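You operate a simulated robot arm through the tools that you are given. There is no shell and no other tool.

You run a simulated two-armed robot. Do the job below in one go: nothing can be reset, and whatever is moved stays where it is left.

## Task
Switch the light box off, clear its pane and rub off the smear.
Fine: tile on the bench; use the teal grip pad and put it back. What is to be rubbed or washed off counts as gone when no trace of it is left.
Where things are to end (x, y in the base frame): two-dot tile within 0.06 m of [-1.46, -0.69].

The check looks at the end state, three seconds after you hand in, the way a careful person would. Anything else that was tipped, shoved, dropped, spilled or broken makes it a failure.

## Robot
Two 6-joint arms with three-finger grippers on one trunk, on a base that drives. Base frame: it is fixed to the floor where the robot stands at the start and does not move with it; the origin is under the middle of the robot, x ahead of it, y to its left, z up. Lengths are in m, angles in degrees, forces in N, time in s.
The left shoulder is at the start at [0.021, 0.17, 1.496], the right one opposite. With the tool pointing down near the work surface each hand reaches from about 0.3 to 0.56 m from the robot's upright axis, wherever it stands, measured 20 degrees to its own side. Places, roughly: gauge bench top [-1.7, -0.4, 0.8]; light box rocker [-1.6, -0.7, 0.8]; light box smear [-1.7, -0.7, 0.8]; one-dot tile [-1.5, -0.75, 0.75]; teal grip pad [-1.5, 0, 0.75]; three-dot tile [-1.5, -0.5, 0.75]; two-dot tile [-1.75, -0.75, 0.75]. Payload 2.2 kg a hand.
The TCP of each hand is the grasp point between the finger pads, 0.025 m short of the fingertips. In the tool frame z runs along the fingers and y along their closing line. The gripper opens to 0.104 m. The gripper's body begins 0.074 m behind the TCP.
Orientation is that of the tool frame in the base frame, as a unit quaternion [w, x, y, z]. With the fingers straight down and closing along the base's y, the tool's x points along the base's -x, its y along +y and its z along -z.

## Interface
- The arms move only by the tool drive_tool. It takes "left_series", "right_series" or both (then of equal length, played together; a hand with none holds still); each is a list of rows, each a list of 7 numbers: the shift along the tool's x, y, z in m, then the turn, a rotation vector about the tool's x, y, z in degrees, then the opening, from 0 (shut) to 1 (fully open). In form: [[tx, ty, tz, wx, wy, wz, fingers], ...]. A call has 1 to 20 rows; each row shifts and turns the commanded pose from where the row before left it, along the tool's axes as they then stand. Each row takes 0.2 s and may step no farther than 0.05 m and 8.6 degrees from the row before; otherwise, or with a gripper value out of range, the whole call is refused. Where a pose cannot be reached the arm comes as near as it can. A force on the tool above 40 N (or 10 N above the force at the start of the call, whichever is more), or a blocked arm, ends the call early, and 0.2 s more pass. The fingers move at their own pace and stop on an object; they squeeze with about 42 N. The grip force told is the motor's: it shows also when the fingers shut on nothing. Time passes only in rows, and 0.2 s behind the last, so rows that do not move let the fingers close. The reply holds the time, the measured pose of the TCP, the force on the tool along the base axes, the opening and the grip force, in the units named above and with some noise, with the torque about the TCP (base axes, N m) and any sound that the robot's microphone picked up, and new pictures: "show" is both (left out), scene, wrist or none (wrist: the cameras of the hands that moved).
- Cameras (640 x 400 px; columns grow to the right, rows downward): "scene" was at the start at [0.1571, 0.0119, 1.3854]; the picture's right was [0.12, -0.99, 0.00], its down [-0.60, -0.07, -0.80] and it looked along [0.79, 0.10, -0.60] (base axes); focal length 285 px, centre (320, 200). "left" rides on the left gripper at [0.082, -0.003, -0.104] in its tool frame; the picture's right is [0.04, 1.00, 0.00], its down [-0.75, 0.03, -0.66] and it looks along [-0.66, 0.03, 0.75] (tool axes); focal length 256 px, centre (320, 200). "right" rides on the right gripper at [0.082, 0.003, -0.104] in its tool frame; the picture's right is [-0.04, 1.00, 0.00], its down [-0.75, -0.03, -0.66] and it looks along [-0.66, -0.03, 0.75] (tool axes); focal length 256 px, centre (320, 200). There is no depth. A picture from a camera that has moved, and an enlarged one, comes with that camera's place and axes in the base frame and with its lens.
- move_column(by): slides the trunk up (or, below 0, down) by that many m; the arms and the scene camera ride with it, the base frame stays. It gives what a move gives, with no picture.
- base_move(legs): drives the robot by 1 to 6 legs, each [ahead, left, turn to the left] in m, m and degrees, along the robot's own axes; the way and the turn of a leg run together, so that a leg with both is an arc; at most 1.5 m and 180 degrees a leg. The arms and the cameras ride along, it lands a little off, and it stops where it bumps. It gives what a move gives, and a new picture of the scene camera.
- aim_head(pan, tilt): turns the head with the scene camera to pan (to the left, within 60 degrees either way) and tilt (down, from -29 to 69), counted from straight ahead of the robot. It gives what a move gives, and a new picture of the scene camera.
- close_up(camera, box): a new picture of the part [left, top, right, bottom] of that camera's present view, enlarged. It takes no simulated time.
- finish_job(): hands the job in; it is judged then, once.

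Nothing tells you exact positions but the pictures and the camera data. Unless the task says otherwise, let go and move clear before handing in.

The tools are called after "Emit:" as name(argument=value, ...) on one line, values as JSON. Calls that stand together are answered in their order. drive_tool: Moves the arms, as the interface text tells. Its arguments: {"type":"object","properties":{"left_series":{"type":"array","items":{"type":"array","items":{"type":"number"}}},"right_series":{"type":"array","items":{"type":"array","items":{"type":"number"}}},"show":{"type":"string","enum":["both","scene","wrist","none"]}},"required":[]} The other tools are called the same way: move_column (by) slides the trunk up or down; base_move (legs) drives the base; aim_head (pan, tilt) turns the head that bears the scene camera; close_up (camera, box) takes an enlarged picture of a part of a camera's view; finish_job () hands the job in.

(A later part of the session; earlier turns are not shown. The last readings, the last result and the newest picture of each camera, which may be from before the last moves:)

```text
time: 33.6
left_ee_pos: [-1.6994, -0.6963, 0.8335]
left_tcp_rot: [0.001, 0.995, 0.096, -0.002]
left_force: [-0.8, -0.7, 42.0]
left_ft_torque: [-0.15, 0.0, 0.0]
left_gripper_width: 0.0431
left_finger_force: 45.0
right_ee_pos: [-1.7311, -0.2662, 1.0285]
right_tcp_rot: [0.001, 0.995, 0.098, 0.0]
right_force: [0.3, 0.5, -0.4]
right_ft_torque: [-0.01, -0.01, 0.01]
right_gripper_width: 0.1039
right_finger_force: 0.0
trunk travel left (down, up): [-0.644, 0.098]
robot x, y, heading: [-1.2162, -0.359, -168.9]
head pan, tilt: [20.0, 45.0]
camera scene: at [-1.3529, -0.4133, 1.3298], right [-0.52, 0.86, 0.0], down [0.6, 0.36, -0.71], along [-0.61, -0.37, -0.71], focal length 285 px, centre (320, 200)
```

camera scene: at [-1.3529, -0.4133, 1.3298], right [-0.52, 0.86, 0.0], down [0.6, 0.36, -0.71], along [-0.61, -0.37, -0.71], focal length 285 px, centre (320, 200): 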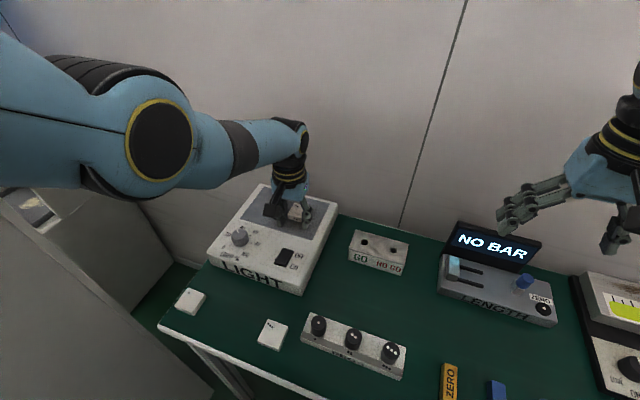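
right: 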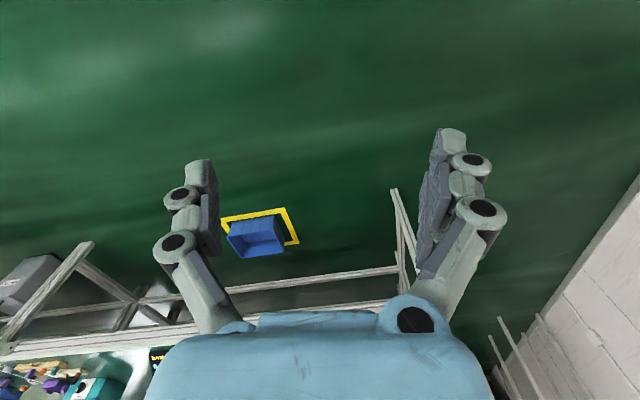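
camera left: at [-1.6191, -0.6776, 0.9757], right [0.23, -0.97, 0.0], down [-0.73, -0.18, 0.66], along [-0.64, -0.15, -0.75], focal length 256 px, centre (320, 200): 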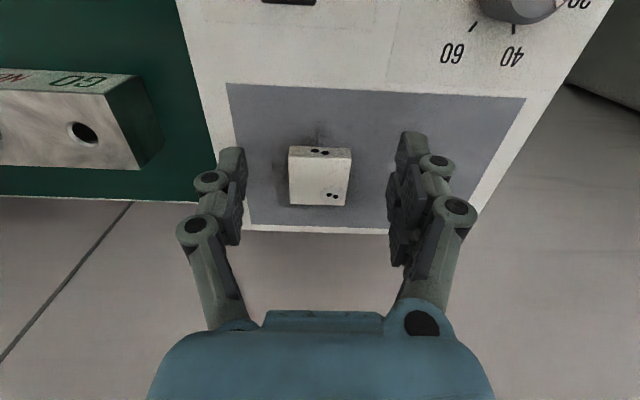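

The trunk move ran even though the arm row was refused, and the left hand came down and pressed on the pane. I'll check its state closely before doing anything else.

Emit:
close_up(camera="left", box=[160, 60, 480, 260])

Emit:
close_up(camera="scene", box=[190, 160, 350, 300])

```text
2.00 times, centred on (320, 160) of left
camera zoom: at [-1.6213, -0.6767, 0.9388], right [0.23, -0.97, 0.0], down [-0.73, -0.17, 0.66], along [-0.64, -0.15, -0.75], focal length 512 px, centre (320, 280)
```

zoom: 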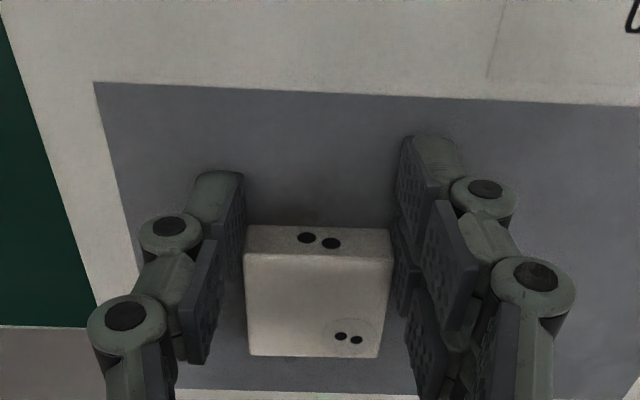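

```text
2.86 times, centred on (270, 230) of scene
camera zoom: at [-1.3529, -0.4133, 1.3298], right [-0.52, 0.86, 0.0], down [0.6, 0.36, -0.71], along [-0.61, -0.37, -0.71], focal length 814 px, centre (463, 114)
```

zoom: 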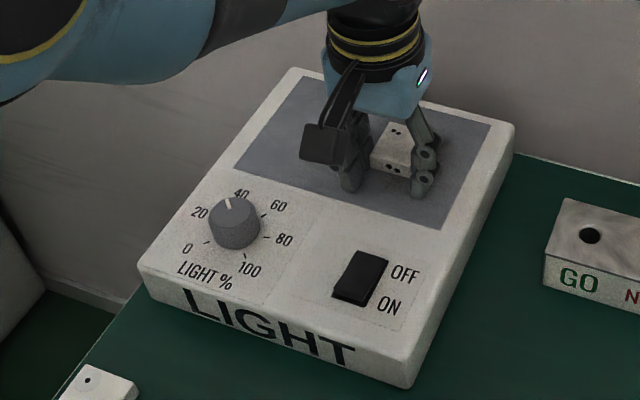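

The fingertips are resting on the pane and have closed lightly on the tile's near edge. I'll open them, then lift straight up.

Emit:
drive_tool(left_series=[[0, 0, -0.001, 0, 0, 0, 0.75], [0, 0, -0.001, 0, 0, 0, 0.75], [0, 0, -0.02, 0, 0, 0, 0.75], [0, 0, -0.04, 0, 0, 0, 0.75], [0, 0, 0, 0, 0, 0, 0.75]])

Emit:
close_up(camera="left", box=[160, 60, 480, 260])

```text
time: 34.8
left_ee_pos: [-1.6985, -0.7006, 0.893]
left_tcp_rot: [0.0, 0.995, 0.098, 0.003]
left_force: [0.0, -0.3, 0.6]
left_ft_torque: [0.03, 0.0, 0.03]
left_gripper_width: 0.078
left_finger_force: 0.0
right_ee_pos: [-1.7324, -0.2677, 1.0274]
right_tcp_rot: [0.0, 0.995, 0.098, 0.001]
right_force: [0.5, 0.6, 0.4]
right_ft_torque: [0.0, -0.01, -0.02]
right_gripper_width: 0.1039
right_finger_force: 0.1
trunk travel left (down, up): [-0.644, 0.098]
robot x, y, heading: [-1.2195, -0.3606, -168.6]
head pan, tilt: [20.0, 45.0]
camera scene: at [-1.3564, -0.4159, 1.3291], right [-0.52, 0.86, 0.0], down [0.61, 0.37, -0.71], along [-0.6, -0.37, -0.71], focal length 285 px, centre (320, 200)
camera left: at [-1.6211, -0.6798, 0.9968], right [0.23, -0.97, 0.0], down [-0.74, -0.18, 0.65], along [-0.63, -0.15, -0.76], focal length 256 px, centre (320, 200)
```

scene: 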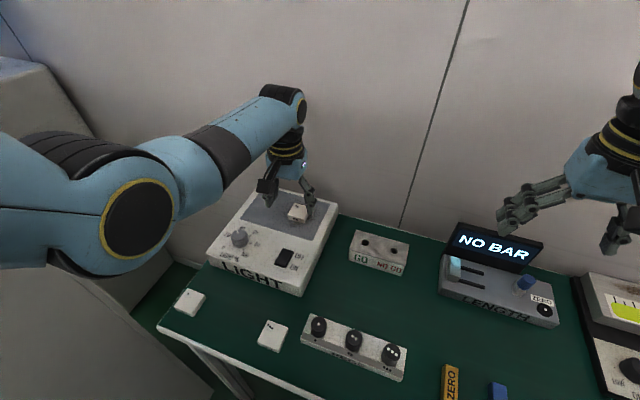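
left: 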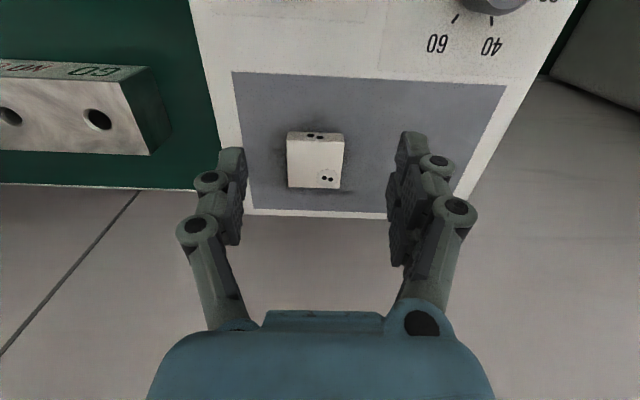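

```text
2.00 times, centred on (320, 160) of left
camera zoom: at [-1.6211, -0.6798, 0.9968], right [0.23, -0.97, 0.0], down [-0.74, -0.18, 0.65], along [-0.63, -0.15, -0.76], focal length 512 px, centre (320, 280)
```

zoom: 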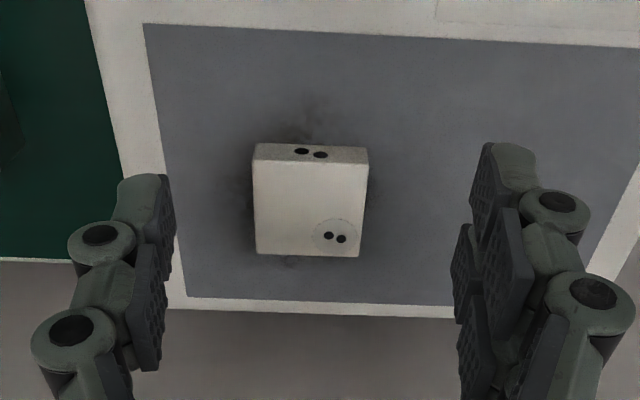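

The tile and box look undisturbed. I'll raise both hands now, one call at a time.

Emit:
drive_tool(left_series=[[0, 0, -0.05, 0, 0, 0, 0.75], [0, 0, -0.05, 0, 0, 0, 0.75], [0, 0, -0.05, 0, 0, 0, 0.75], [0, 0, 0, 0, 0, 0, 0.75]], right_series=[[0, 0, -0.05, 0, 0, 0, 1], [0, 0, -0.05, 0, 0, 0, 1], [0, 0, -0.05, 0, 0, 0, 1], [0.04, 0, 0, 0, 0, 0, 1]], show="scene")

```text
time: 35.8
left_ee_pos: [-1.7003, -0.6956, 1.0407]
left_tcp_rot: [0.0, 0.995, 0.098, 0.001]
left_force: [0.2, -0.2, -0.5]
left_ft_torque: [-0.03, 0.01, -0.02]
left_gripper_width: 0.0779
left_finger_force: 0.2
right_ee_pos: [-1.7587, -0.2931, 1.0733]
right_tcp_rot: [0.0, 0.995, 0.098, -0.001]
right_force: [0.6, 0.3, 0.6]
right_ft_torque: [-0.02, 0.03, -0.01]
right_gripper_width: 0.1039
right_finger_force: 0.1
right hand out of reach, approached as far as the arm can: row 1, 2, 3, 4
trunk travel left (down, up): [-0.644, 0.098]
robot x, y, heading: [-1.2146, -0.3613, -168.7]
head pan, tilt: [20.0, 45.0]
camera scene: at [-1.3541, -0.4157, 1.3293], right [-0.52, 0.86, 0.0], down [0.6, 0.37, -0.71], along [-0.61, -0.37, -0.71], focal length 285 px, centre (320, 200)
```

scene: 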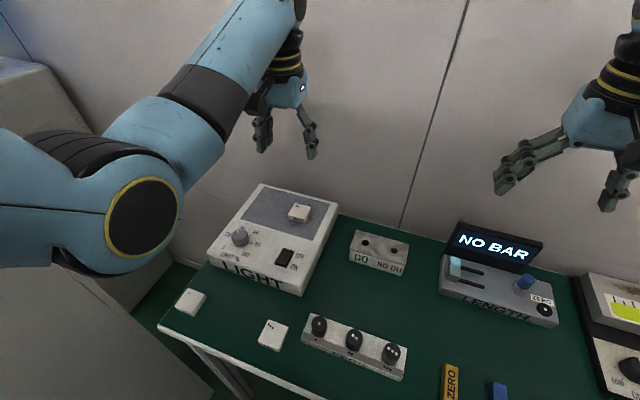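

The right hand is near its upper limit for this trunk height. I'll pull it back toward me, away from the display, and check the base clearance with the head.

Emit:
drive_tool(right_series=[[0, 0, 0.05, 0, 0, 0, 1], [0.03, 0, 0.04, 0, 0, 0, 1], [0.04, 0, 0.02, 0, 0, 0, 1], [0.04, 0, 0.0, 0, 0, 0, 1], [0.04, 0, 0.0, 0, 0, 0, 1]], show="none")

Emit:
aim_head(pan=0, tilt=69)

```text
time: 37.2
left_ee_pos: [-1.7019, -0.6951, 1.0385]
left_tcp_rot: [0.0, 0.995, 0.097, 0.003]
left_force: [0.2, 0.7, 0.3]
left_ft_torque: [0.03, 0.0, 0.0]
left_gripper_width: 0.0778
left_finger_force: 0.0
right_ee_pos: [-1.6295, -0.2328, 0.9621]
right_tcp_rot: [-0.035, 0.995, 0.097, -0.011]
right_force: [-0.9, -0.5, -0.3]
right_ft_torque: [-0.06, -0.02, 0.01]
right_gripper_width: 0.1039
right_finger_force: 0.1
trunk travel left (down, up): [-0.644, 0.098]
robot x, y, heading: [-1.2176, -0.364, -168.7]
head pan, tilt: [20.0, 45.0]
stopped in row 5 (right hand): the arm was blocked; the commanded pose is now the measured one
```

```text
time: 38.0
left_ee_pos: [-1.701, -0.6949, 1.0392]
left_tcp_rot: [-0.001, 0.995, 0.098, 0.003]
left_force: [-0.4, -0.5, -0.6]
left_ft_torque: [0.0, 0.02, 0.02]
left_gripper_width: 0.0781
left_finger_force: 0.1
right_ee_pos: [-1.627, -0.2327, 0.9636]
right_tcp_rot: [-0.035, 0.995, 0.097, -0.012]
right_force: [0.1, 0.4, -0.7]
right_ft_torque: [0.04, -0.02, 0.01]
right_gripper_width: 0.1041
right_finger_force: 0.1
trunk travel left (down, up): [-0.644, 0.098]
robot x, y, heading: [-1.2152, -0.3579, -168.5]
head pan, tilt: [0.0, 68.8]
camera scene: at [-1.3412, -0.3844, 1.3003], right [-0.19, 0.98, 0.0], down [0.91, 0.18, -0.36], along [-0.36, -0.07, -0.93], focal length 285 px, centre (320, 200)
```

scene: 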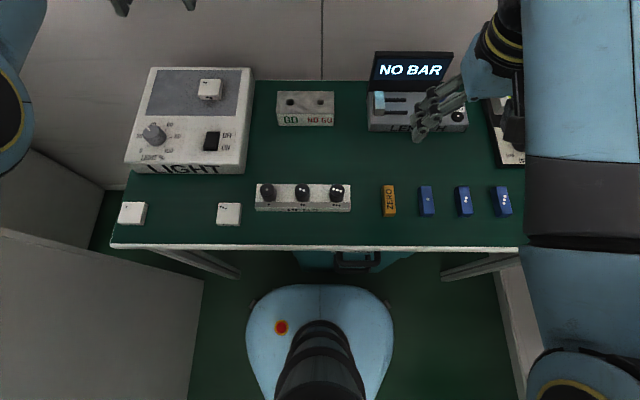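

The right arm reported a block, so I'll look around it before moving on.

Emit:
close_up(camera="right", box=[0, 0, 640, 400])

Emit:
aim_head(pan=-45, tilt=40)

```text
1.00 times, centred on (320, 200) of right (not enlarged: the box is as wide or as high as the picture)
camera zoom: at [-1.5444, -0.2269, 1.0656], right [0.15, -0.99, -0.07], down [-0.73, -0.16, 0.67], along [-0.67, -0.05, -0.74], focal length 256 px, centre (320, 200)
```

zoom: 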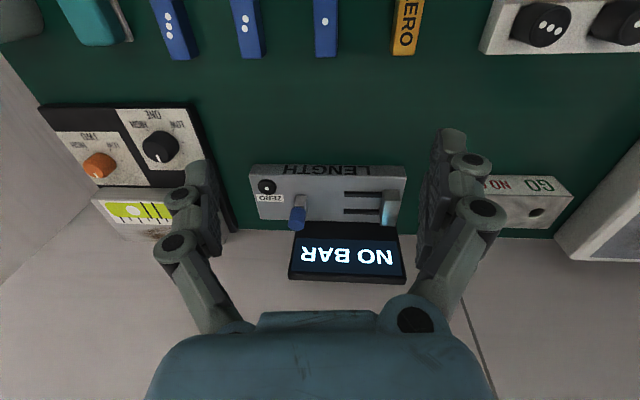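

```text
time: 39.2
left_ee_pos: [-1.7014, -0.6948, 1.0391]
left_tcp_rot: [-0.001, 0.995, 0.097, 0.003]
left_force: [-0.5, 0.3, -0.3]
left_ft_torque: [0.01, 0.04, 0.03]
left_gripper_width: 0.0784
left_finger_force: 0.1
right_ee_pos: [-1.6284, -0.2348, 0.9614]
right_tcp_rot: [-0.035, 0.995, 0.096, -0.013]
right_force: [0.0, 0.1, 0.0]
right_ft_torque: [0.0, 0.01, 0.01]
right_gripper_width: 0.1042
right_finger_force: 0.1
trunk travel left (down, up): [-0.644, 0.098]
robot x, y, heading: [-1.2191, -0.3595, -168.8]
head pan, tilt: [-45.0, 40.0]
camera scene: at [-1.3568, -0.3262, 1.3364], right [0.56, 0.83, 0.0], down [0.54, -0.36, -0.77], along [-0.64, 0.43, -0.64], focal length 285 px, centre (320, 200)
```

scene: 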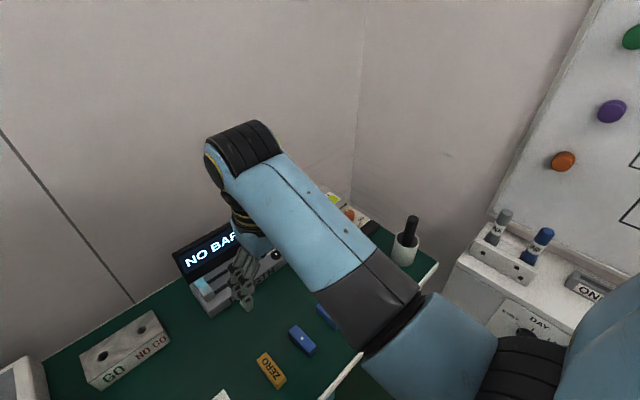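

The display top is only about z 0.873, so nothing is touching. I'll extend the right hand forward and up so that its elbow stays high.

Emit:
drive_tool(right_series=[[-0.04, 0, 0, 0, 0, 0, 1], [-0.03, 0, -0.03, 0, 0, 0, 1], [-0.03, 0, -0.03, 0, 0, 0, 1], [0, 0, 0, 0, 0, 0, 1]], show="scene")

```text
time: 40.2
left_ee_pos: [-1.7014, -0.6947, 1.0409]
left_tcp_rot: [-0.001, 0.995, 0.098, 0.003]
left_force: [-0.5, 0.4, -0.2]
left_ft_torque: [0.03, 0.02, 0.02]
left_gripper_width: 0.078
left_finger_force: 0.1
right_ee_pos: [-1.7243, -0.2579, 1.0258]
right_tcp_rot: [-0.034, 0.995, 0.097, -0.012]
right_force: [-0.2, 0.3, -0.3]
right_ft_torque: [0.0, 0.03, -0.01]
right_gripper_width: 0.104
right_finger_force: 0.0
trunk travel left (down, up): [-0.644, 0.098]
robot x, y, heading: [-1.218, -0.3615, -168.7]
head pan, tilt: [-45.0, 40.0]
camera scene: at [-1.3562, -0.3259, 1.3365], right [0.56, 0.83, 0.0], down [0.53, -0.36, -0.77], along [-0.64, 0.43, -0.64], focal length 285 px, centre (320, 200)
```

scene: 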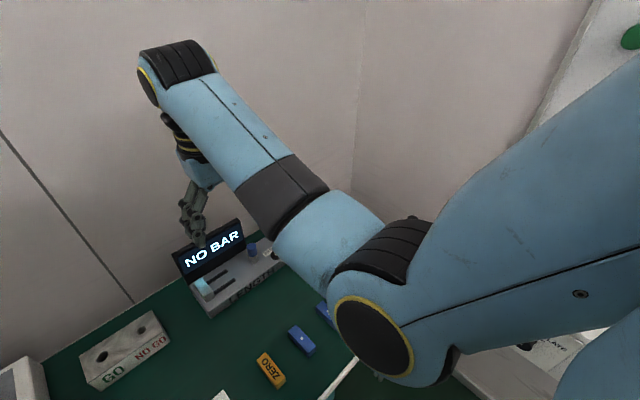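

Both elbows have clearance above the bench. I'll lower the trunk 0.08.

Emit:
move_column(by=-0.08)

Emit:
aim_head(pan=20, tilt=45)

Emit:
close_up(camera="left", box=[220, 60, 420, 185])

```text
time: 41.3
left_ee_pos: [-1.6998, -0.6953, 0.9605]
left_tcp_rot: [0.0, 0.995, 0.098, 0.002]
left_force: [0.2, -0.3, 0.5]
left_ft_torque: [-0.01, 0.0, -0.01]
left_gripper_width: 0.078
left_finger_force: 0.0
right_ee_pos: [-1.7252, -0.2573, 0.9444]
right_tcp_rot: [-0.034, 0.995, 0.096, -0.012]
right_force: [0.2, 0.3, -0.2]
right_ft_torque: [-0.02, 0.01, -0.01]
right_gripper_width: 0.104
right_finger_force: 0.1
trunk travel left (down, up): [-0.564, 0.178]
robot x, y, heading: [-1.2199, -0.3615, -168.9]
head pan, tilt: [-45.0, 40.0]
```

```text
time: 42.7
left_ee_pos: [-1.7012, -0.6953, 0.96]
left_tcp_rot: [0.0, 0.995, 0.097, 0.003]
left_force: [0.1, -0.1, -0.6]
left_ft_torque: [0.01, 0.04, 0.01]
left_gripper_width: 0.078
left_finger_force: 0.0
right_ee_pos: [-1.7248, -0.2574, 0.9452]
right_tcp_rot: [-0.034, 0.995, 0.097, -0.012]
right_force: [0.8, -1.2, -0.3]
right_ft_torque: [0.0, -0.02, 0.02]
right_gripper_width: 0.104
right_finger_force: 0.1
trunk travel left (down, up): [-0.564, 0.178]
robot x, y, heading: [-1.2186, -0.3613, -168.7]
head pan, tilt: [20.0, 45.0]
camera scene: at [-1.3563, -0.4156, 1.2488], right [-0.52, 0.86, 0.0], down [0.61, 0.37, -0.71], along [-0.6, -0.37, -0.71], focal length 285 px, centre (320, 200)
```

scene: 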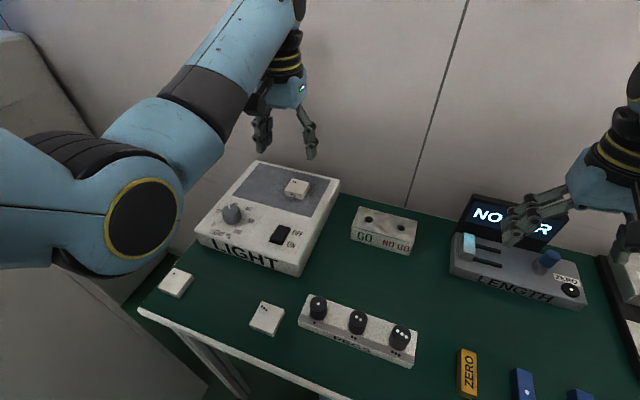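

```text
3.20 times, centred on (320, 122) of left
camera zoom: at [-1.623, -0.6756, 1.0639], right [0.23, -0.97, 0.0], down [-0.74, -0.18, 0.65], along [-0.63, -0.15, -0.76], focal length 819 px, centre (320, 448)
```

zoom: 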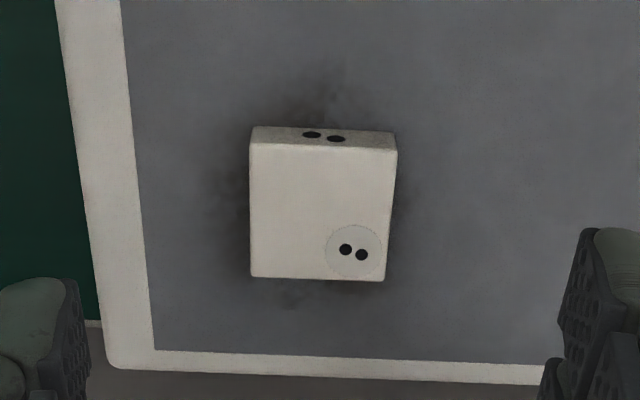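

I'll move over the tile's centre and descend to z ≈ 0.84, just above the pane.

Emit:
drive_tool(left_series=[[-0.031, 0.002, 0, 0, 0, 0, 0.75], [0, 0, 0.04, 0, 0, 0, 0.75], [0, 0, 0.04, 0, 0, 0, 0.75], [0, 0, 0.025, 0, 0, 0, 0.75], [0, 0, 0.015, 0, 0, 0, 0.75], [0, 0, 0, 0, 0, 0, 0.75]])

Emit:
close_up(camera="scene", box=[190, 140, 350, 240])

Emit:
close_up(camera="left", box=[160, 60, 480, 260])

```text
time: 44.1
left_ee_pos: [-1.7301, -0.7044, 0.8383]
left_tcp_rot: [-0.001, 0.995, 0.098, 0.002]
left_force: [0.0, 0.5, -0.6]
left_ft_torque: [-0.01, 0.02, -0.02]
left_gripper_width: 0.0776
left_finger_force: 0.1
right_ee_pos: [-1.7238, -0.2575, 0.9443]
right_tcp_rot: [-0.033, 0.995, 0.096, -0.012]
right_force: [0.1, 0.4, 0.4]
right_ft_torque: [0.04, 0.0, 0.04]
right_gripper_width: 0.1039
right_finger_force: 0.0
trunk travel left (down, up): [-0.564, 0.178]
robot x, y, heading: [-1.219, -0.3615, -168.8]
head pan, tilt: [20.0, 45.0]
camera scene: at [-1.3562, -0.4156, 1.2488], right [-0.52, 0.86, 0.0], down [0.61, 0.37, -0.71], along [-0.6, -0.37, -0.71], focal length 285 px, centre (320, 200)
camera left: at [-1.6515, -0.6853, 0.9422], right [0.23, -0.97, 0.0], down [-0.74, -0.18, 0.65], along [-0.63, -0.15, -0.76], focal length 256 px, centre (320, 200)
```

scene: 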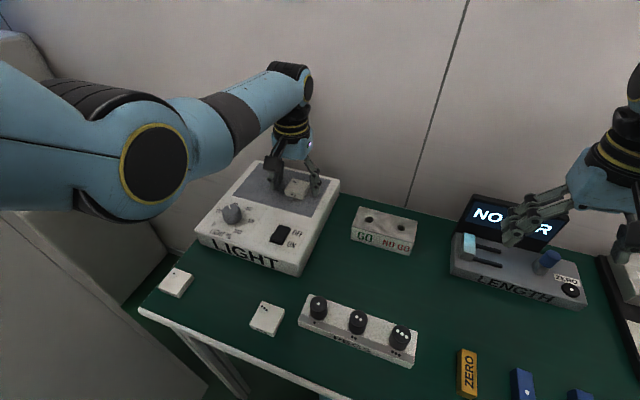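
left: 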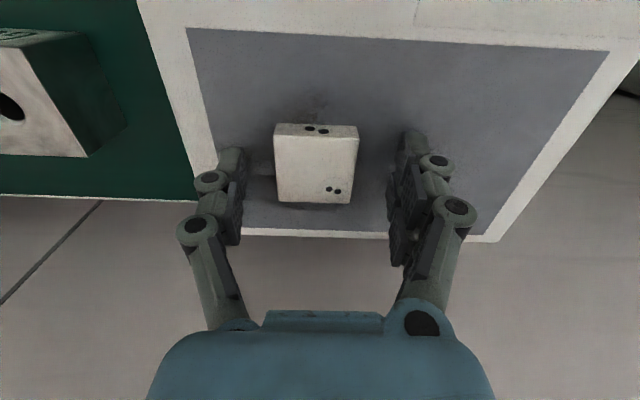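

```text
4.00 times, centred on (270, 190) of scene
camera zoom: at [-1.3562, -0.4156, 1.2488], right [-0.52, 0.86, 0.0], down [0.61, 0.37, -0.71], along [-0.6, -0.37, -0.71], focal length 1139 px, centre (520, 240)
```

zoom: 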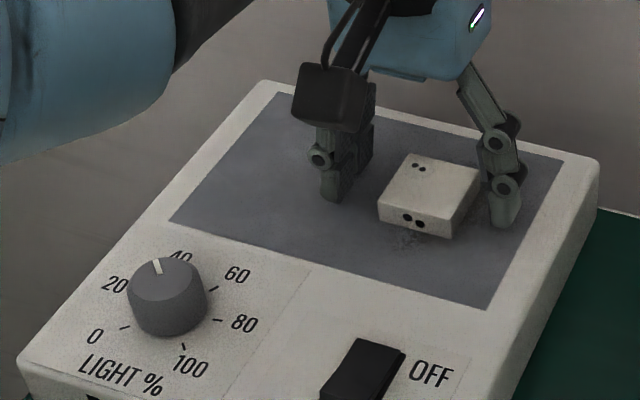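

```text
2.00 times, centred on (320, 160) of left
camera zoom: at [-1.6515, -0.6853, 0.9422], right [0.23, -0.97, 0.0], down [-0.74, -0.18, 0.65], along [-0.63, -0.15, -0.76], focal length 512 px, centre (320, 280)
```

zoom: 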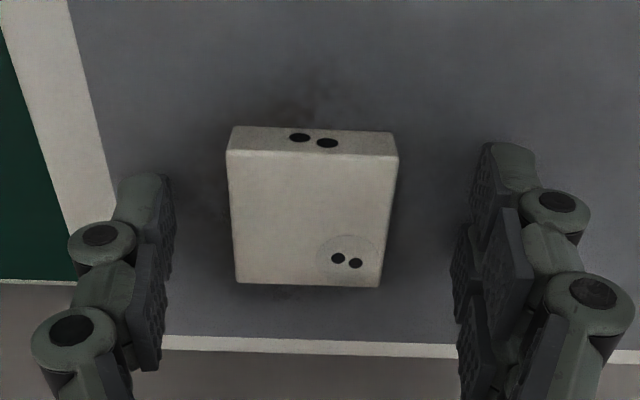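

Well placed around the tile. I'll close on it, hold, and lift slightly.

Emit:
drive_tool(left_series=[[0, 0, 0, 0, 0, 0, 0.3], [0, 0, 0, 0, 0, 0, 0.3], [0, 0, 0, 0, 0, 0, 0.3], [0, 0, -0.02, 0, 0, 0, 0.3], [0, 0, -0.04, 0, 0, 0, 0.3], [0, 0, -0.03, 0, 0, 0, 0.3], [0, 0, 0, 0, 0, 0, 0.3]])

Emit:
close_up(camera="scene", box=[190, 120, 350, 220])

```text
time: 45.7
left_ee_pos: [-1.7273, -0.7035, 0.9289]
left_tcp_rot: [-0.002, 0.995, 0.097, 0.002]
left_force: [-0.4, -0.3, -1.2]
left_ft_torque: [-0.01, 0.02, -0.01]
left_gripper_width: 0.0428
left_finger_force: 42.2
right_ee_pos: [-1.725, -0.2575, 0.9435]
right_tcp_rot: [-0.033, 0.995, 0.096, -0.012]
right_force: [0.0, 0.4, 0.7]
right_ft_torque: [0.01, -0.02, 0.0]
right_gripper_width: 0.104
right_finger_force: 0.1
trunk travel left (down, up): [-0.564, 0.178]
robot x, y, heading: [-1.219, -0.3609, -169.0]
head pan, tilt: [20.0, 45.0]
camera scene: at [-1.3564, -0.4157, 1.2487], right [-0.52, 0.86, 0.0], down [0.61, 0.37, -0.71], along [-0.6, -0.37, -0.71], focal length 285 px, centre (320, 200)
camera left: at [-1.6497, -0.685, 1.0336], right [0.23, -0.97, 0.0], down [-0.74, -0.18, 0.65], along [-0.63, -0.15, -0.76], focal length 256 px, centre (320, 200)
```

scene: 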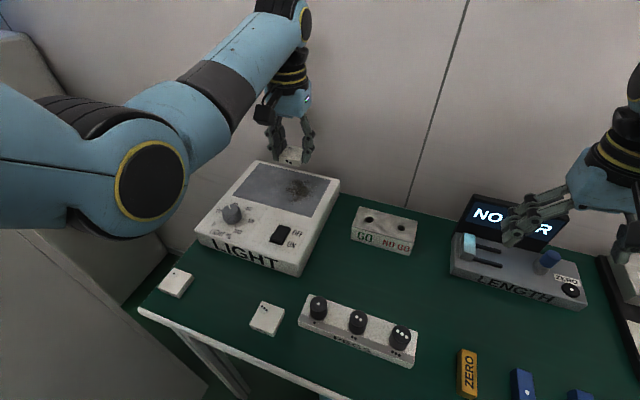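
left: 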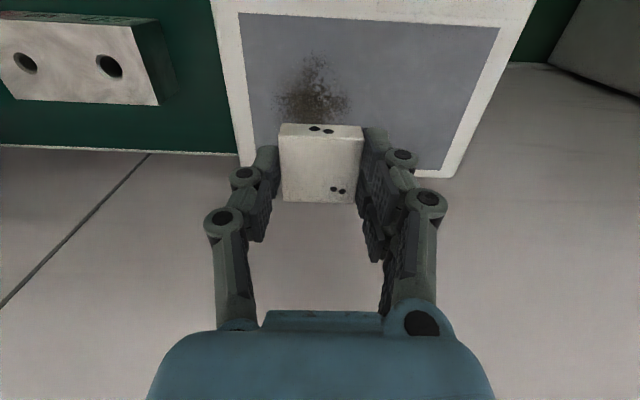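

```text
4.00 times, centred on (270, 170) of scene
camera zoom: at [-1.3564, -0.4157, 1.2487], right [-0.52, 0.86, 0.0], down [0.61, 0.37, -0.71], along [-0.6, -0.37, -0.71], focal length 1139 px, centre (520, 320)
```

zoom: 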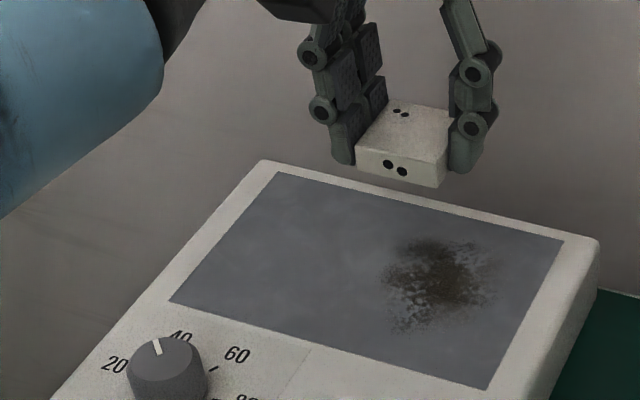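

The tile is gripped and the smear is exposed. To set the tile down near the front edge I'll back the base off 0.15 m so that the arm stays comfortably extended.

Emit:
base_move(legs=[[-0.15, 0, 0]])

Emit:
close_up(camera="left", box=[0, 0, 640, 400])

```text
time: 47.0
left_ee_pos: [-1.5826, -0.6771, 0.9299]
left_tcp_rot: [0.0, 0.995, 0.098, 0.002]
left_force: [0.8, 0.2, 0.0]
left_ft_torque: [-0.02, 0.03, 0.0]
left_gripper_width: 0.0432
left_finger_force: 42.2
right_ee_pos: [-1.5806, -0.2293, 0.9455]
right_tcp_rot: [-0.034, 0.995, 0.097, -0.013]
right_force: [0.8, 0.4, -0.5]
right_ft_torque: [-0.02, 0.03, 0.03]
right_gripper_width: 0.1041
right_finger_force: 0.0
trunk travel left (down, up): [-0.564, 0.178]
robot x, y, heading: [-1.0786, -0.3303, -168.9]
head pan, tilt: [20.0, 45.0]
camera scene: at [-1.2118, -0.3872, 1.249], right [-0.52, 0.86, 0.0], down [0.6, 0.37, -0.71], along [-0.61, -0.37, -0.71], focal length 285 px, centre (320, 200)
```

scene: 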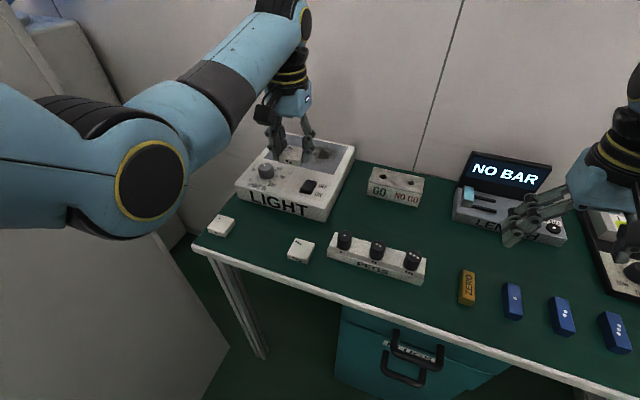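

```text
1.00 times, centred on (320, 200) of left (not enlarged: the box is as wide or as high as the picture)
camera zoom: at [-1.5054, -0.6567, 1.0341], right [0.23, -0.97, 0.0], down [-0.74, -0.18, 0.65], along [-0.64, -0.15, -0.76], focal length 256 px, centre (320, 200)
```

zoom: 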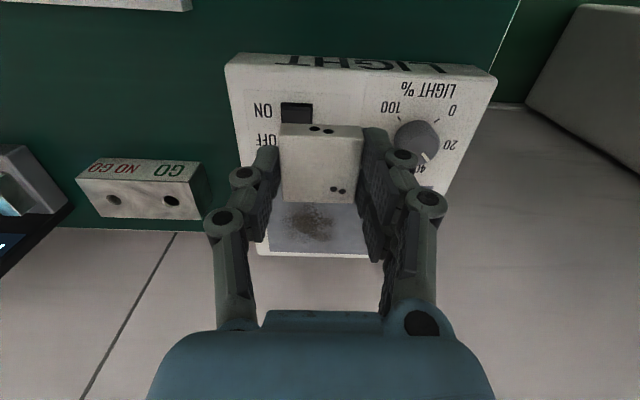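

I'll carry the tile back at height to above its target, (-1.46, -0.69), between the one-dot and three-dot tiles.

Emit:
drive_tool(left_series=[[0.04, 0.011, 0, 0, 0, 0, 0.3], [0.04, 0.011, 0, 0, 0, 0, 0.3], [0.038, 0.011, 0, 0, 0, 0, 0.3], [0, 0, 0.04, 0, 0, 0, 0.3], [0, 0, 0.04, 0, 0, 0, 0.3], [0, 0, 0, 0, 0, 0, 0.3]])

Emit:
close_up(camera="scene", box=[190, 160, 350, 260])

```text
time: 48.4
left_ee_pos: [-1.4638, -0.6855, 0.8488]
left_tcp_rot: [-0.001, 0.995, 0.098, 0.003]
left_force: [0.4, 0.5, -0.6]
left_ft_torque: [0.01, -0.02, -0.03]
left_gripper_width: 0.0431
left_finger_force: 42.5
right_ee_pos: [-1.5817, -0.2305, 0.9439]
right_tcp_rot: [-0.034, 0.995, 0.096, -0.012]
right_force: [-0.4, -0.5, -0.3]
right_ft_torque: [-0.02, 0.01, 0.02]
right_gripper_width: 0.1039
right_finger_force: 0.0
trunk travel left (down, up): [-0.564, 0.178]
robot x, y, heading: [-1.072, -0.3323, -168.5]
head pan, tilt: [20.0, 45.0]
camera scene: at [-1.2134, -0.3874, 1.2488], right [-0.52, 0.86, 0.0], down [0.6, 0.37, -0.71], along [-0.6, -0.37, -0.71], focal length 285 px, centre (320, 200)
camera left: at [-1.385, -0.666, 0.9533], right [0.23, -0.97, 0.0], down [-0.74, -0.18, 0.65], along [-0.63, -0.15, -0.76], focal length 256 px, centre (320, 200)
```

scene: 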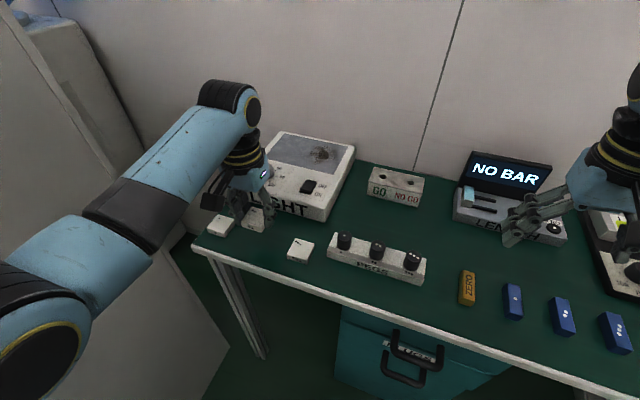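
left: 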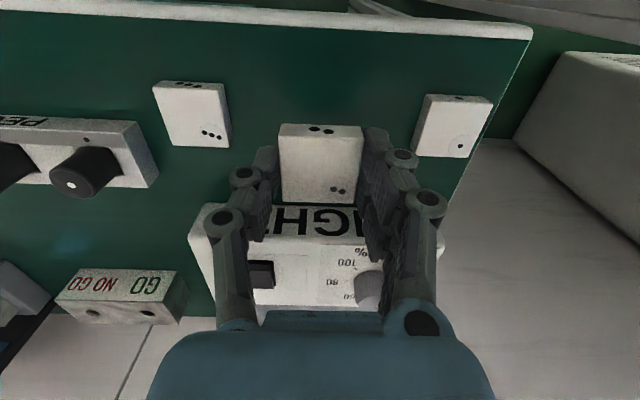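

```text
4.00 times, centred on (270, 210) of scene
camera zoom: at [-1.2134, -0.3874, 1.2488], right [-0.52, 0.86, 0.0], down [0.6, 0.37, -0.71], along [-0.6, -0.37, -0.71], focal length 1139 px, centre (520, 160)
```

zoom: 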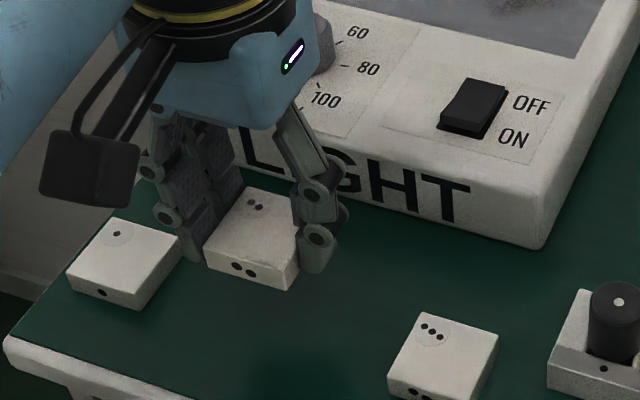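

The gaps to both neighbours look fine. I'll lower the tile to the bench in small steps.

Emit:
drive_tool(left_series=[[0, 0, 0.03, 0, 0, 0, 0.3], [0, 0, 0.02, 0, 0, 0, 0.3], [0, 0, 0.006, 0, 0, 0, 0.3], [0, 0, 0.003, 0, 0, 0, 0.3], [0, 0, 0, 0, 0, 0, 0.3]])

Emit:
close_up(camera="scene", box=[190, 160, 350, 260])

```text
time: 49.6
left_ee_pos: [-1.4625, -0.6853, 0.7914]
left_tcp_rot: [0.0, 0.995, 0.097, 0.003]
left_force: [0.1, 1.1, -0.6]
left_ft_torque: [-0.01, 0.01, 0.0]
left_gripper_width: 0.0433
left_finger_force: 41.7
right_ee_pos: [-1.5811, -0.2292, 0.9442]
right_tcp_rot: [-0.034, 0.995, 0.096, -0.012]
right_force: [-0.2, -0.5, 0.3]
right_ft_torque: [-0.02, 0.0, 0.02]
right_gripper_width: 0.1044
right_finger_force: 0.0
trunk travel left (down, up): [-0.564, 0.178]
robot x, y, heading: [-1.0751, -0.3309, -169.0]
head pan, tilt: [20.0, 45.0]
camera scene: at [-1.2133, -0.3875, 1.2488], right [-0.52, 0.86, 0.0], down [0.6, 0.37, -0.71], along [-0.6, -0.37, -0.71], focal length 285 px, centre (320, 200)
camera left: at [-1.3839, -0.6661, 0.8956], right [0.23, -0.97, 0.0], down [-0.74, -0.18, 0.65], along [-0.63, -0.15, -0.76], focal length 256 px, centre (320, 200)
```

scene: 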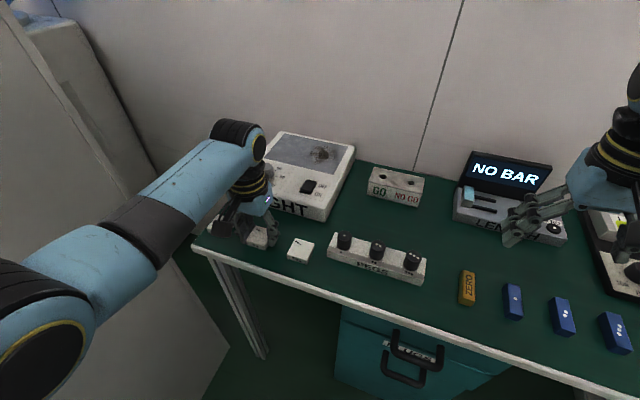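
left: 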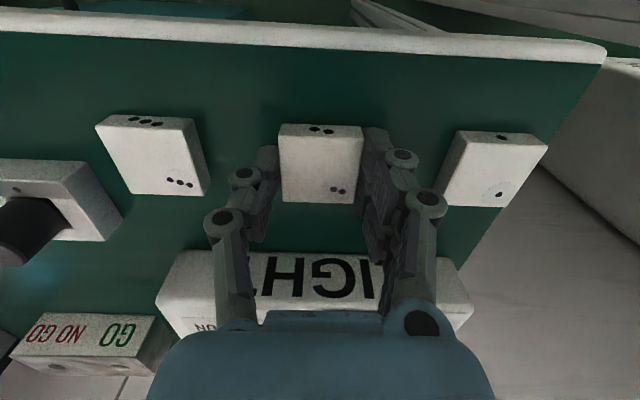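

```text
4.00 times, centred on (270, 210) of scene
camera zoom: at [-1.2133, -0.3875, 1.2488], right [-0.52, 0.86, 0.0], down [0.6, 0.37, -0.71], along [-0.6, -0.37, -0.71], focal length 1139 px, centre (520, 160)
```

zoom: 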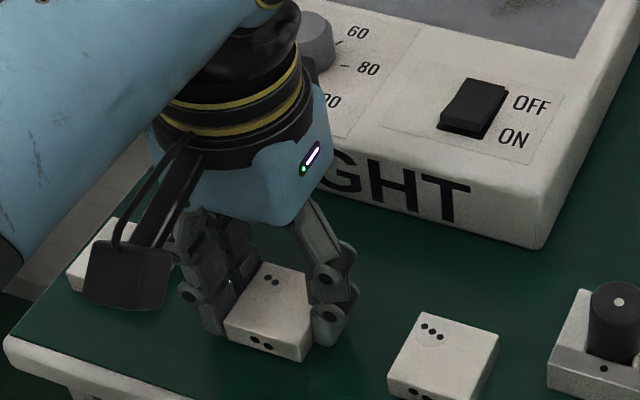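

No contact yet, so I'll keep lowering by 2 mm steps.

Emit:
drive_tool(left_series=[[0, 0, 0.002, 0, 0, 0, 0.3], [0, 0, 0.002, 0, 0, 0, 0.3], [0, 0, 0.002, 0, 0, 0, 0.3]], show="none")

```text
time: 50.4
left_ee_pos: [-1.4629, -0.686, 0.7871]
left_tcp_rot: [0.001, 0.995, 0.097, 0.0]
left_force: [6.0, 0.1, 26.7]
left_ft_torque: [0.19, -0.67, -0.03]
left_gripper_width: 0.0432
left_finger_force: 41.9
right_ee_pos: [-1.579, -0.2296, 0.9461]
right_tcp_rot: [-0.034, 0.995, 0.096, -0.013]
right_force: [0.2, -0.4, -0.3]
right_ft_torque: [0.01, -0.02, 0.0]
right_gripper_width: 0.1041
right_finger_force: 0.0
trunk travel left (down, up): [-0.564, 0.178]
robot x, y, heading: [-1.0762, -0.3326, -168.7]
head pan, tilt: [20.0, 45.0]
```

Contact at 27 N. I'll release with a small opening and lift straight up.

Emit:
drive_tool(left_series=[[0, 0, -0.001, 0, 0, 0, 0.6], [0, 0, 0, 0, 0, 0, 0.6], [0, 0, 0, 0, 0, 0, 0.6], [0, 0, -0.02, 0, 0, 0, 0.6], [0, 0, -0.05, 0, 0, 0, 0.6], [0, 0, -0.05, 0, 0, 0, 0.6], [0, 0, -0.03, 0, 0, 0, 0.6]])

Emit:
close_up(camera="scene", box=[190, 160, 350, 260])

```text
time: 52.0
left_ee_pos: [-1.4637, -0.6847, 0.9368]
left_tcp_rot: [0.0, 0.995, 0.098, 0.002]
left_force: [0.6, 0.1, 0.1]
left_ft_torque: [-0.01, 0.04, 0.01]
left_gripper_width: 0.0625
left_finger_force: 0.1
right_ee_pos: [-1.5814, -0.2301, 0.944]
right_tcp_rot: [-0.034, 0.995, 0.096, -0.012]
right_force: [0.2, 0.3, 0.3]
right_ft_torque: [-0.02, -0.01, 0.0]
right_gripper_width: 0.1043
right_finger_force: 0.1
trunk travel left (down, up): [-0.564, 0.178]
robot x, y, heading: [-1.0751, -0.3304, -168.7]
head pan, tilt: [20.0, 45.0]
camera scene: at [-1.2133, -0.3874, 1.2488], right [-0.52, 0.86, 0.0], down [0.6, 0.37, -0.71], along [-0.6, -0.37, -0.71], focal length 285 px, centre (320, 200)
camera left: at [-1.3862, -0.6646, 1.0422], right [0.23, -0.97, 0.0], down [-0.74, -0.18, 0.65], along [-0.63, -0.15, -0.76], focal length 256 px, centre (320, 200)
```

scene: 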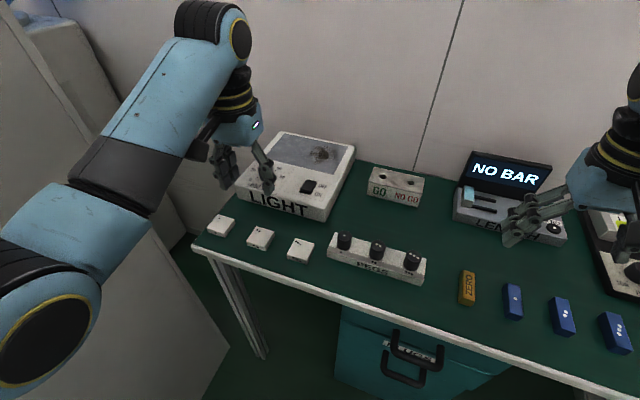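
left: 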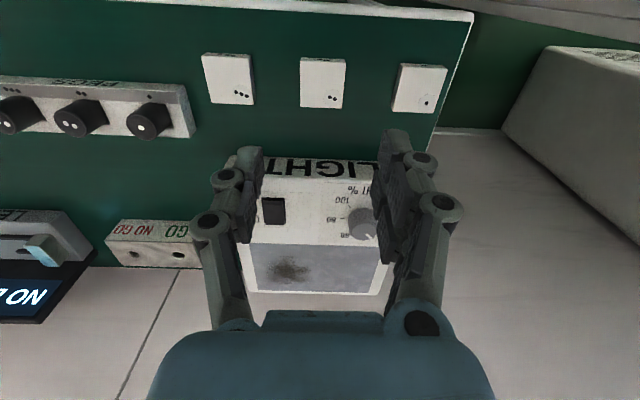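

```text
4.00 times, centred on (270, 210) of scene
camera zoom: at [-1.2133, -0.3874, 1.2488], right [-0.52, 0.86, 0.0], down [0.6, 0.37, -0.71], along [-0.6, -0.37, -0.71], focal length 1139 px, centre (520, 160)
```

zoom: 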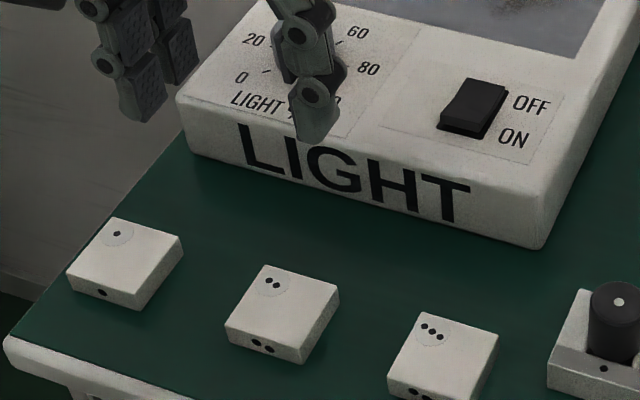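

The two-dot tile is placed cleanly. The pad is far to the right, so I'll raise the trunk for clearance, back off, and turn right so that the left hand can reach it.

Emit:
move_column(by=0.13)

Emit:
base_move(legs=[[-0.12, 0, 0]])

Emit:
aim_head(pan=-40, tilt=35)

```text
time: 53.6
left_ee_pos: [-1.4628, -0.6859, 1.0651]
left_tcp_rot: [0.0, 0.995, 0.097, 0.002]
left_force: [-0.8, 0.0, 0.0]
left_ft_torque: [-0.01, 0.02, 0.03]
left_gripper_width: 0.0625
left_finger_force: 0.1
right_ee_pos: [-1.5821, -0.2292, 1.0731]
right_tcp_rot: [-0.034, 0.995, 0.096, -0.012]
right_force: [-0.8, 0.0, 1.1]
right_ft_torque: [-0.03, -0.05, 0.01]
right_gripper_width: 0.1042
right_finger_force: 0.1
trunk travel left (down, up): [-0.694, 0.048]
robot x, y, heading: [-1.0715, -0.3316, -169.1]
head pan, tilt: [20.0, 45.0]
```

```text
time: 54.9
left_ee_pos: [-1.342, -0.6628, 1.0661]
left_tcp_rot: [-0.001, 0.995, 0.098, 0.002]
left_force: [0.5, -0.3, 0.1]
left_ft_torque: [0.04, 0.0, 0.01]
left_gripper_width: 0.0623
left_finger_force: 0.0
right_ee_pos: [-1.4625, -0.2057, 1.0749]
right_tcp_rot: [-0.034, 0.995, 0.097, -0.012]
right_force: [0.4, -0.8, -0.6]
right_ft_torque: [0.01, 0.02, -0.02]
right_gripper_width: 0.1039
right_finger_force: 0.1
trunk travel left (down, up): [-0.694, 0.048]
robot x, y, heading: [-0.9554, -0.3093, -168.8]
head pan, tilt: [20.0, 45.0]
camera scene: at [-1.0932, -0.3637, 1.3793], right [-0.52, 0.85, 0.0], down [0.6, 0.37, -0.71], along [-0.6, -0.37, -0.71], focal length 285 px, centre (320, 200)
```

scene: 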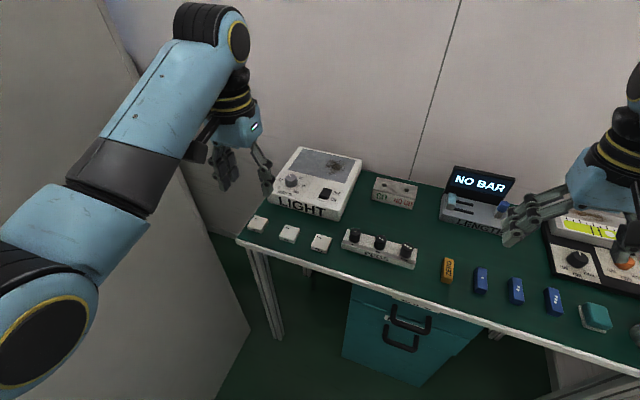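

```text
time: 56.2
left_ee_pos: [-1.3439, -0.663, 1.0671]
left_tcp_rot: [0.0, 0.995, 0.099, 0.003]
left_force: [0.5, 0.2, 0.6]
left_ft_torque: [0.01, 0.02, 0.03]
left_gripper_width: 0.0626
left_finger_force: 0.1
right_ee_pos: [-1.4613, -0.2063, 1.0754]
right_tcp_rot: [-0.033, 0.995, 0.097, -0.013]
right_force: [0.0, 0.2, -0.2]
right_ft_torque: [0.02, 0.0, 0.04]
right_gripper_width: 0.104
right_finger_force: 0.1
trunk travel left (down, up): [-0.694, 0.048]
robot x, y, heading: [-0.9504, -0.3081, -168.5]
head pan, tilt: [-40.0, 35.0]
camera scene: at [-1.1017, -0.2794, 1.394], right [0.48, 0.88, 0.0], down [0.5, -0.28, -0.82], along [-0.72, 0.39, -0.57], focal length 285 px, centre (320, 200)
```

scene: 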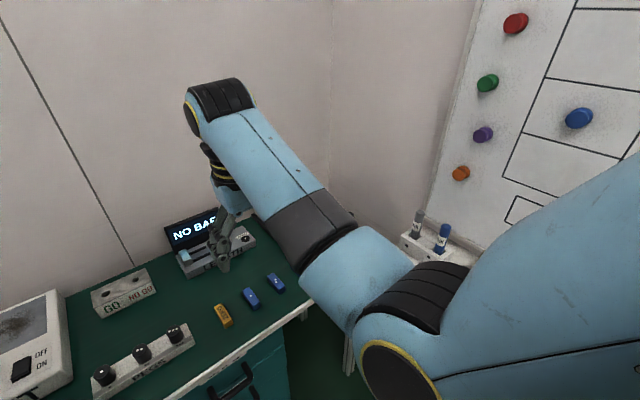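

The counter and marker holder on the right are lower than the bench, so my raised right arm has room. I'll turn right 35°.

Emit:
base_move(legs=[[0, 0, -35]])

Emit:
aim_head(pan=0, tilt=50)

Emit:
aim_head(pan=-55, tilt=45)

```text
time: 58.3
left_ee_pos: [-1.478, -0.369, 1.0648]
left_tcp_rot: [0.001, 0.977, -0.212, 0.002]
left_force: [0.2, -0.3, -0.3]
left_ft_torque: [-0.02, 0.0, 0.0]
left_gripper_width: 0.0625
left_finger_force: 0.1
right_ee_pos: [-1.3069, 0.0704, 1.0734]
right_tcp_rot: [-0.035, 0.976, -0.213, 0.0]
right_force: [0.3, 0.2, 0.5]
right_ft_torque: [0.04, -0.02, -0.01]
right_gripper_width: 0.1039
right_finger_force: 0.0
trunk travel left (down, up): [-0.694, 0.048]
robot x, y, heading: [-0.9564, -0.3116, 155.5]
head pan, tilt: [-40.0, 35.0]
camera scene: at [-1.0572, -0.1989, 1.3941], right [0.9, 0.43, 0.0], down [0.25, -0.52, -0.82], along [-0.35, 0.74, -0.57], focal length 285 px, centre (320, 200)
```

scene: 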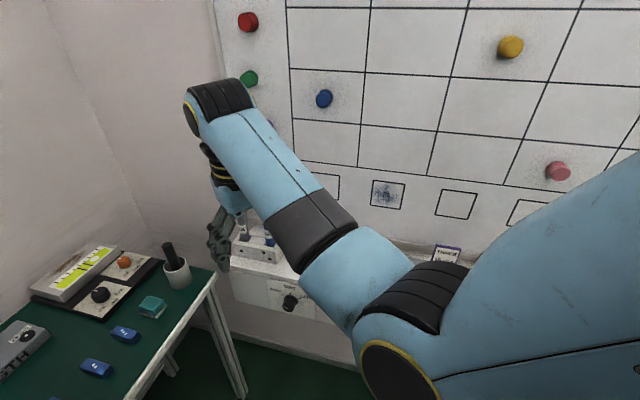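

```text
time: 59.3
left_ee_pos: [-1.4776, -0.3695, 1.0645]
left_tcp_rot: [0.001, 0.977, -0.212, 0.003]
left_force: [0.5, -0.4, 0.5]
left_ft_torque: [0.0, -0.03, 0.01]
left_gripper_width: 0.0623
left_finger_force: 0.1
right_ee_pos: [-1.3068, 0.0708, 1.0742]
right_tcp_rot: [-0.036, 0.976, -0.213, -0.001]
right_force: [-0.5, -0.5, 0.4]
right_ft_torque: [-0.02, 0.01, -0.04]
right_gripper_width: 0.1044
right_finger_force: 0.0
trunk travel left (down, up): [-0.694, 0.048]
robot x, y, heading: [-0.9546, -0.3076, 155.5]
head pan, tilt: [0.0, 50.0]
camera scene: at [-1.0894, -0.2465, 1.3724], right [0.42, 0.91, 0.0], down [0.7, -0.32, -0.64], along [-0.58, 0.27, -0.77], focal length 285 px, centre (320, 200)
```

scene: 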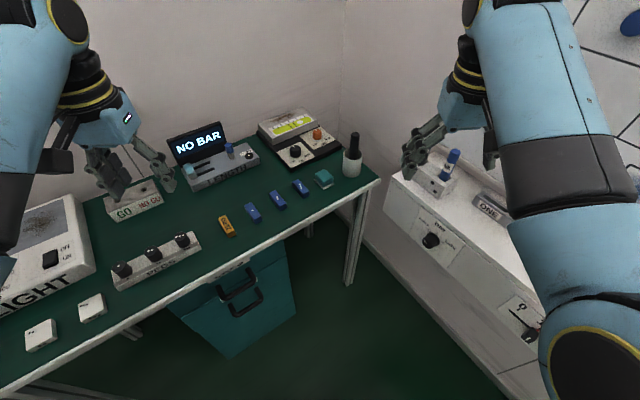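

```text
time: 60.6
left_ee_pos: [-1.4771, -0.3683, 1.0666]
left_tcp_rot: [0.001, 0.977, -0.213, 0.003]
left_force: [-0.6, -0.6, -0.4]
left_ft_torque: [0.01, 0.02, 0.01]
left_gripper_width: 0.0623
left_finger_force: 0.1
right_ee_pos: [-1.3074, 0.071, 1.0742]
right_tcp_rot: [-0.037, 0.976, -0.213, -0.002]
right_force: [-0.1, 0.5, 0.0]
right_ft_torque: [0.06, 0.04, -0.01]
right_gripper_width: 0.1038
right_finger_force: 0.1
trunk travel left (down, up): [-0.694, 0.048]
robot x, y, heading: [-0.9537, -0.3103, 155.4]
head pan, tilt: [-55.0, 45.0]
camera scene: at [-1.0343, -0.1986, 1.3793], right [0.98, 0.18, 0.0], down [0.13, -0.7, -0.71], along [-0.13, 0.69, -0.71], focal length 285 px, centre (320, 200)
```

scene: 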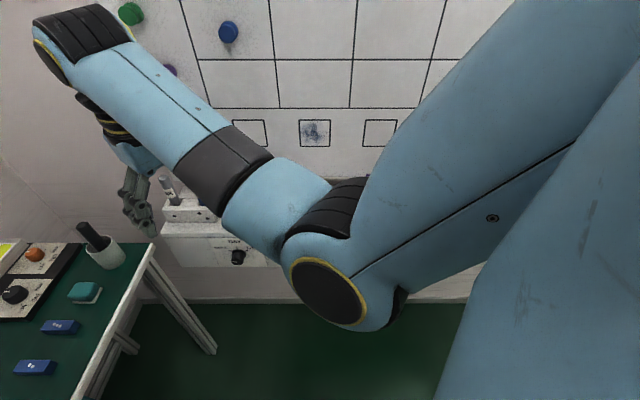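

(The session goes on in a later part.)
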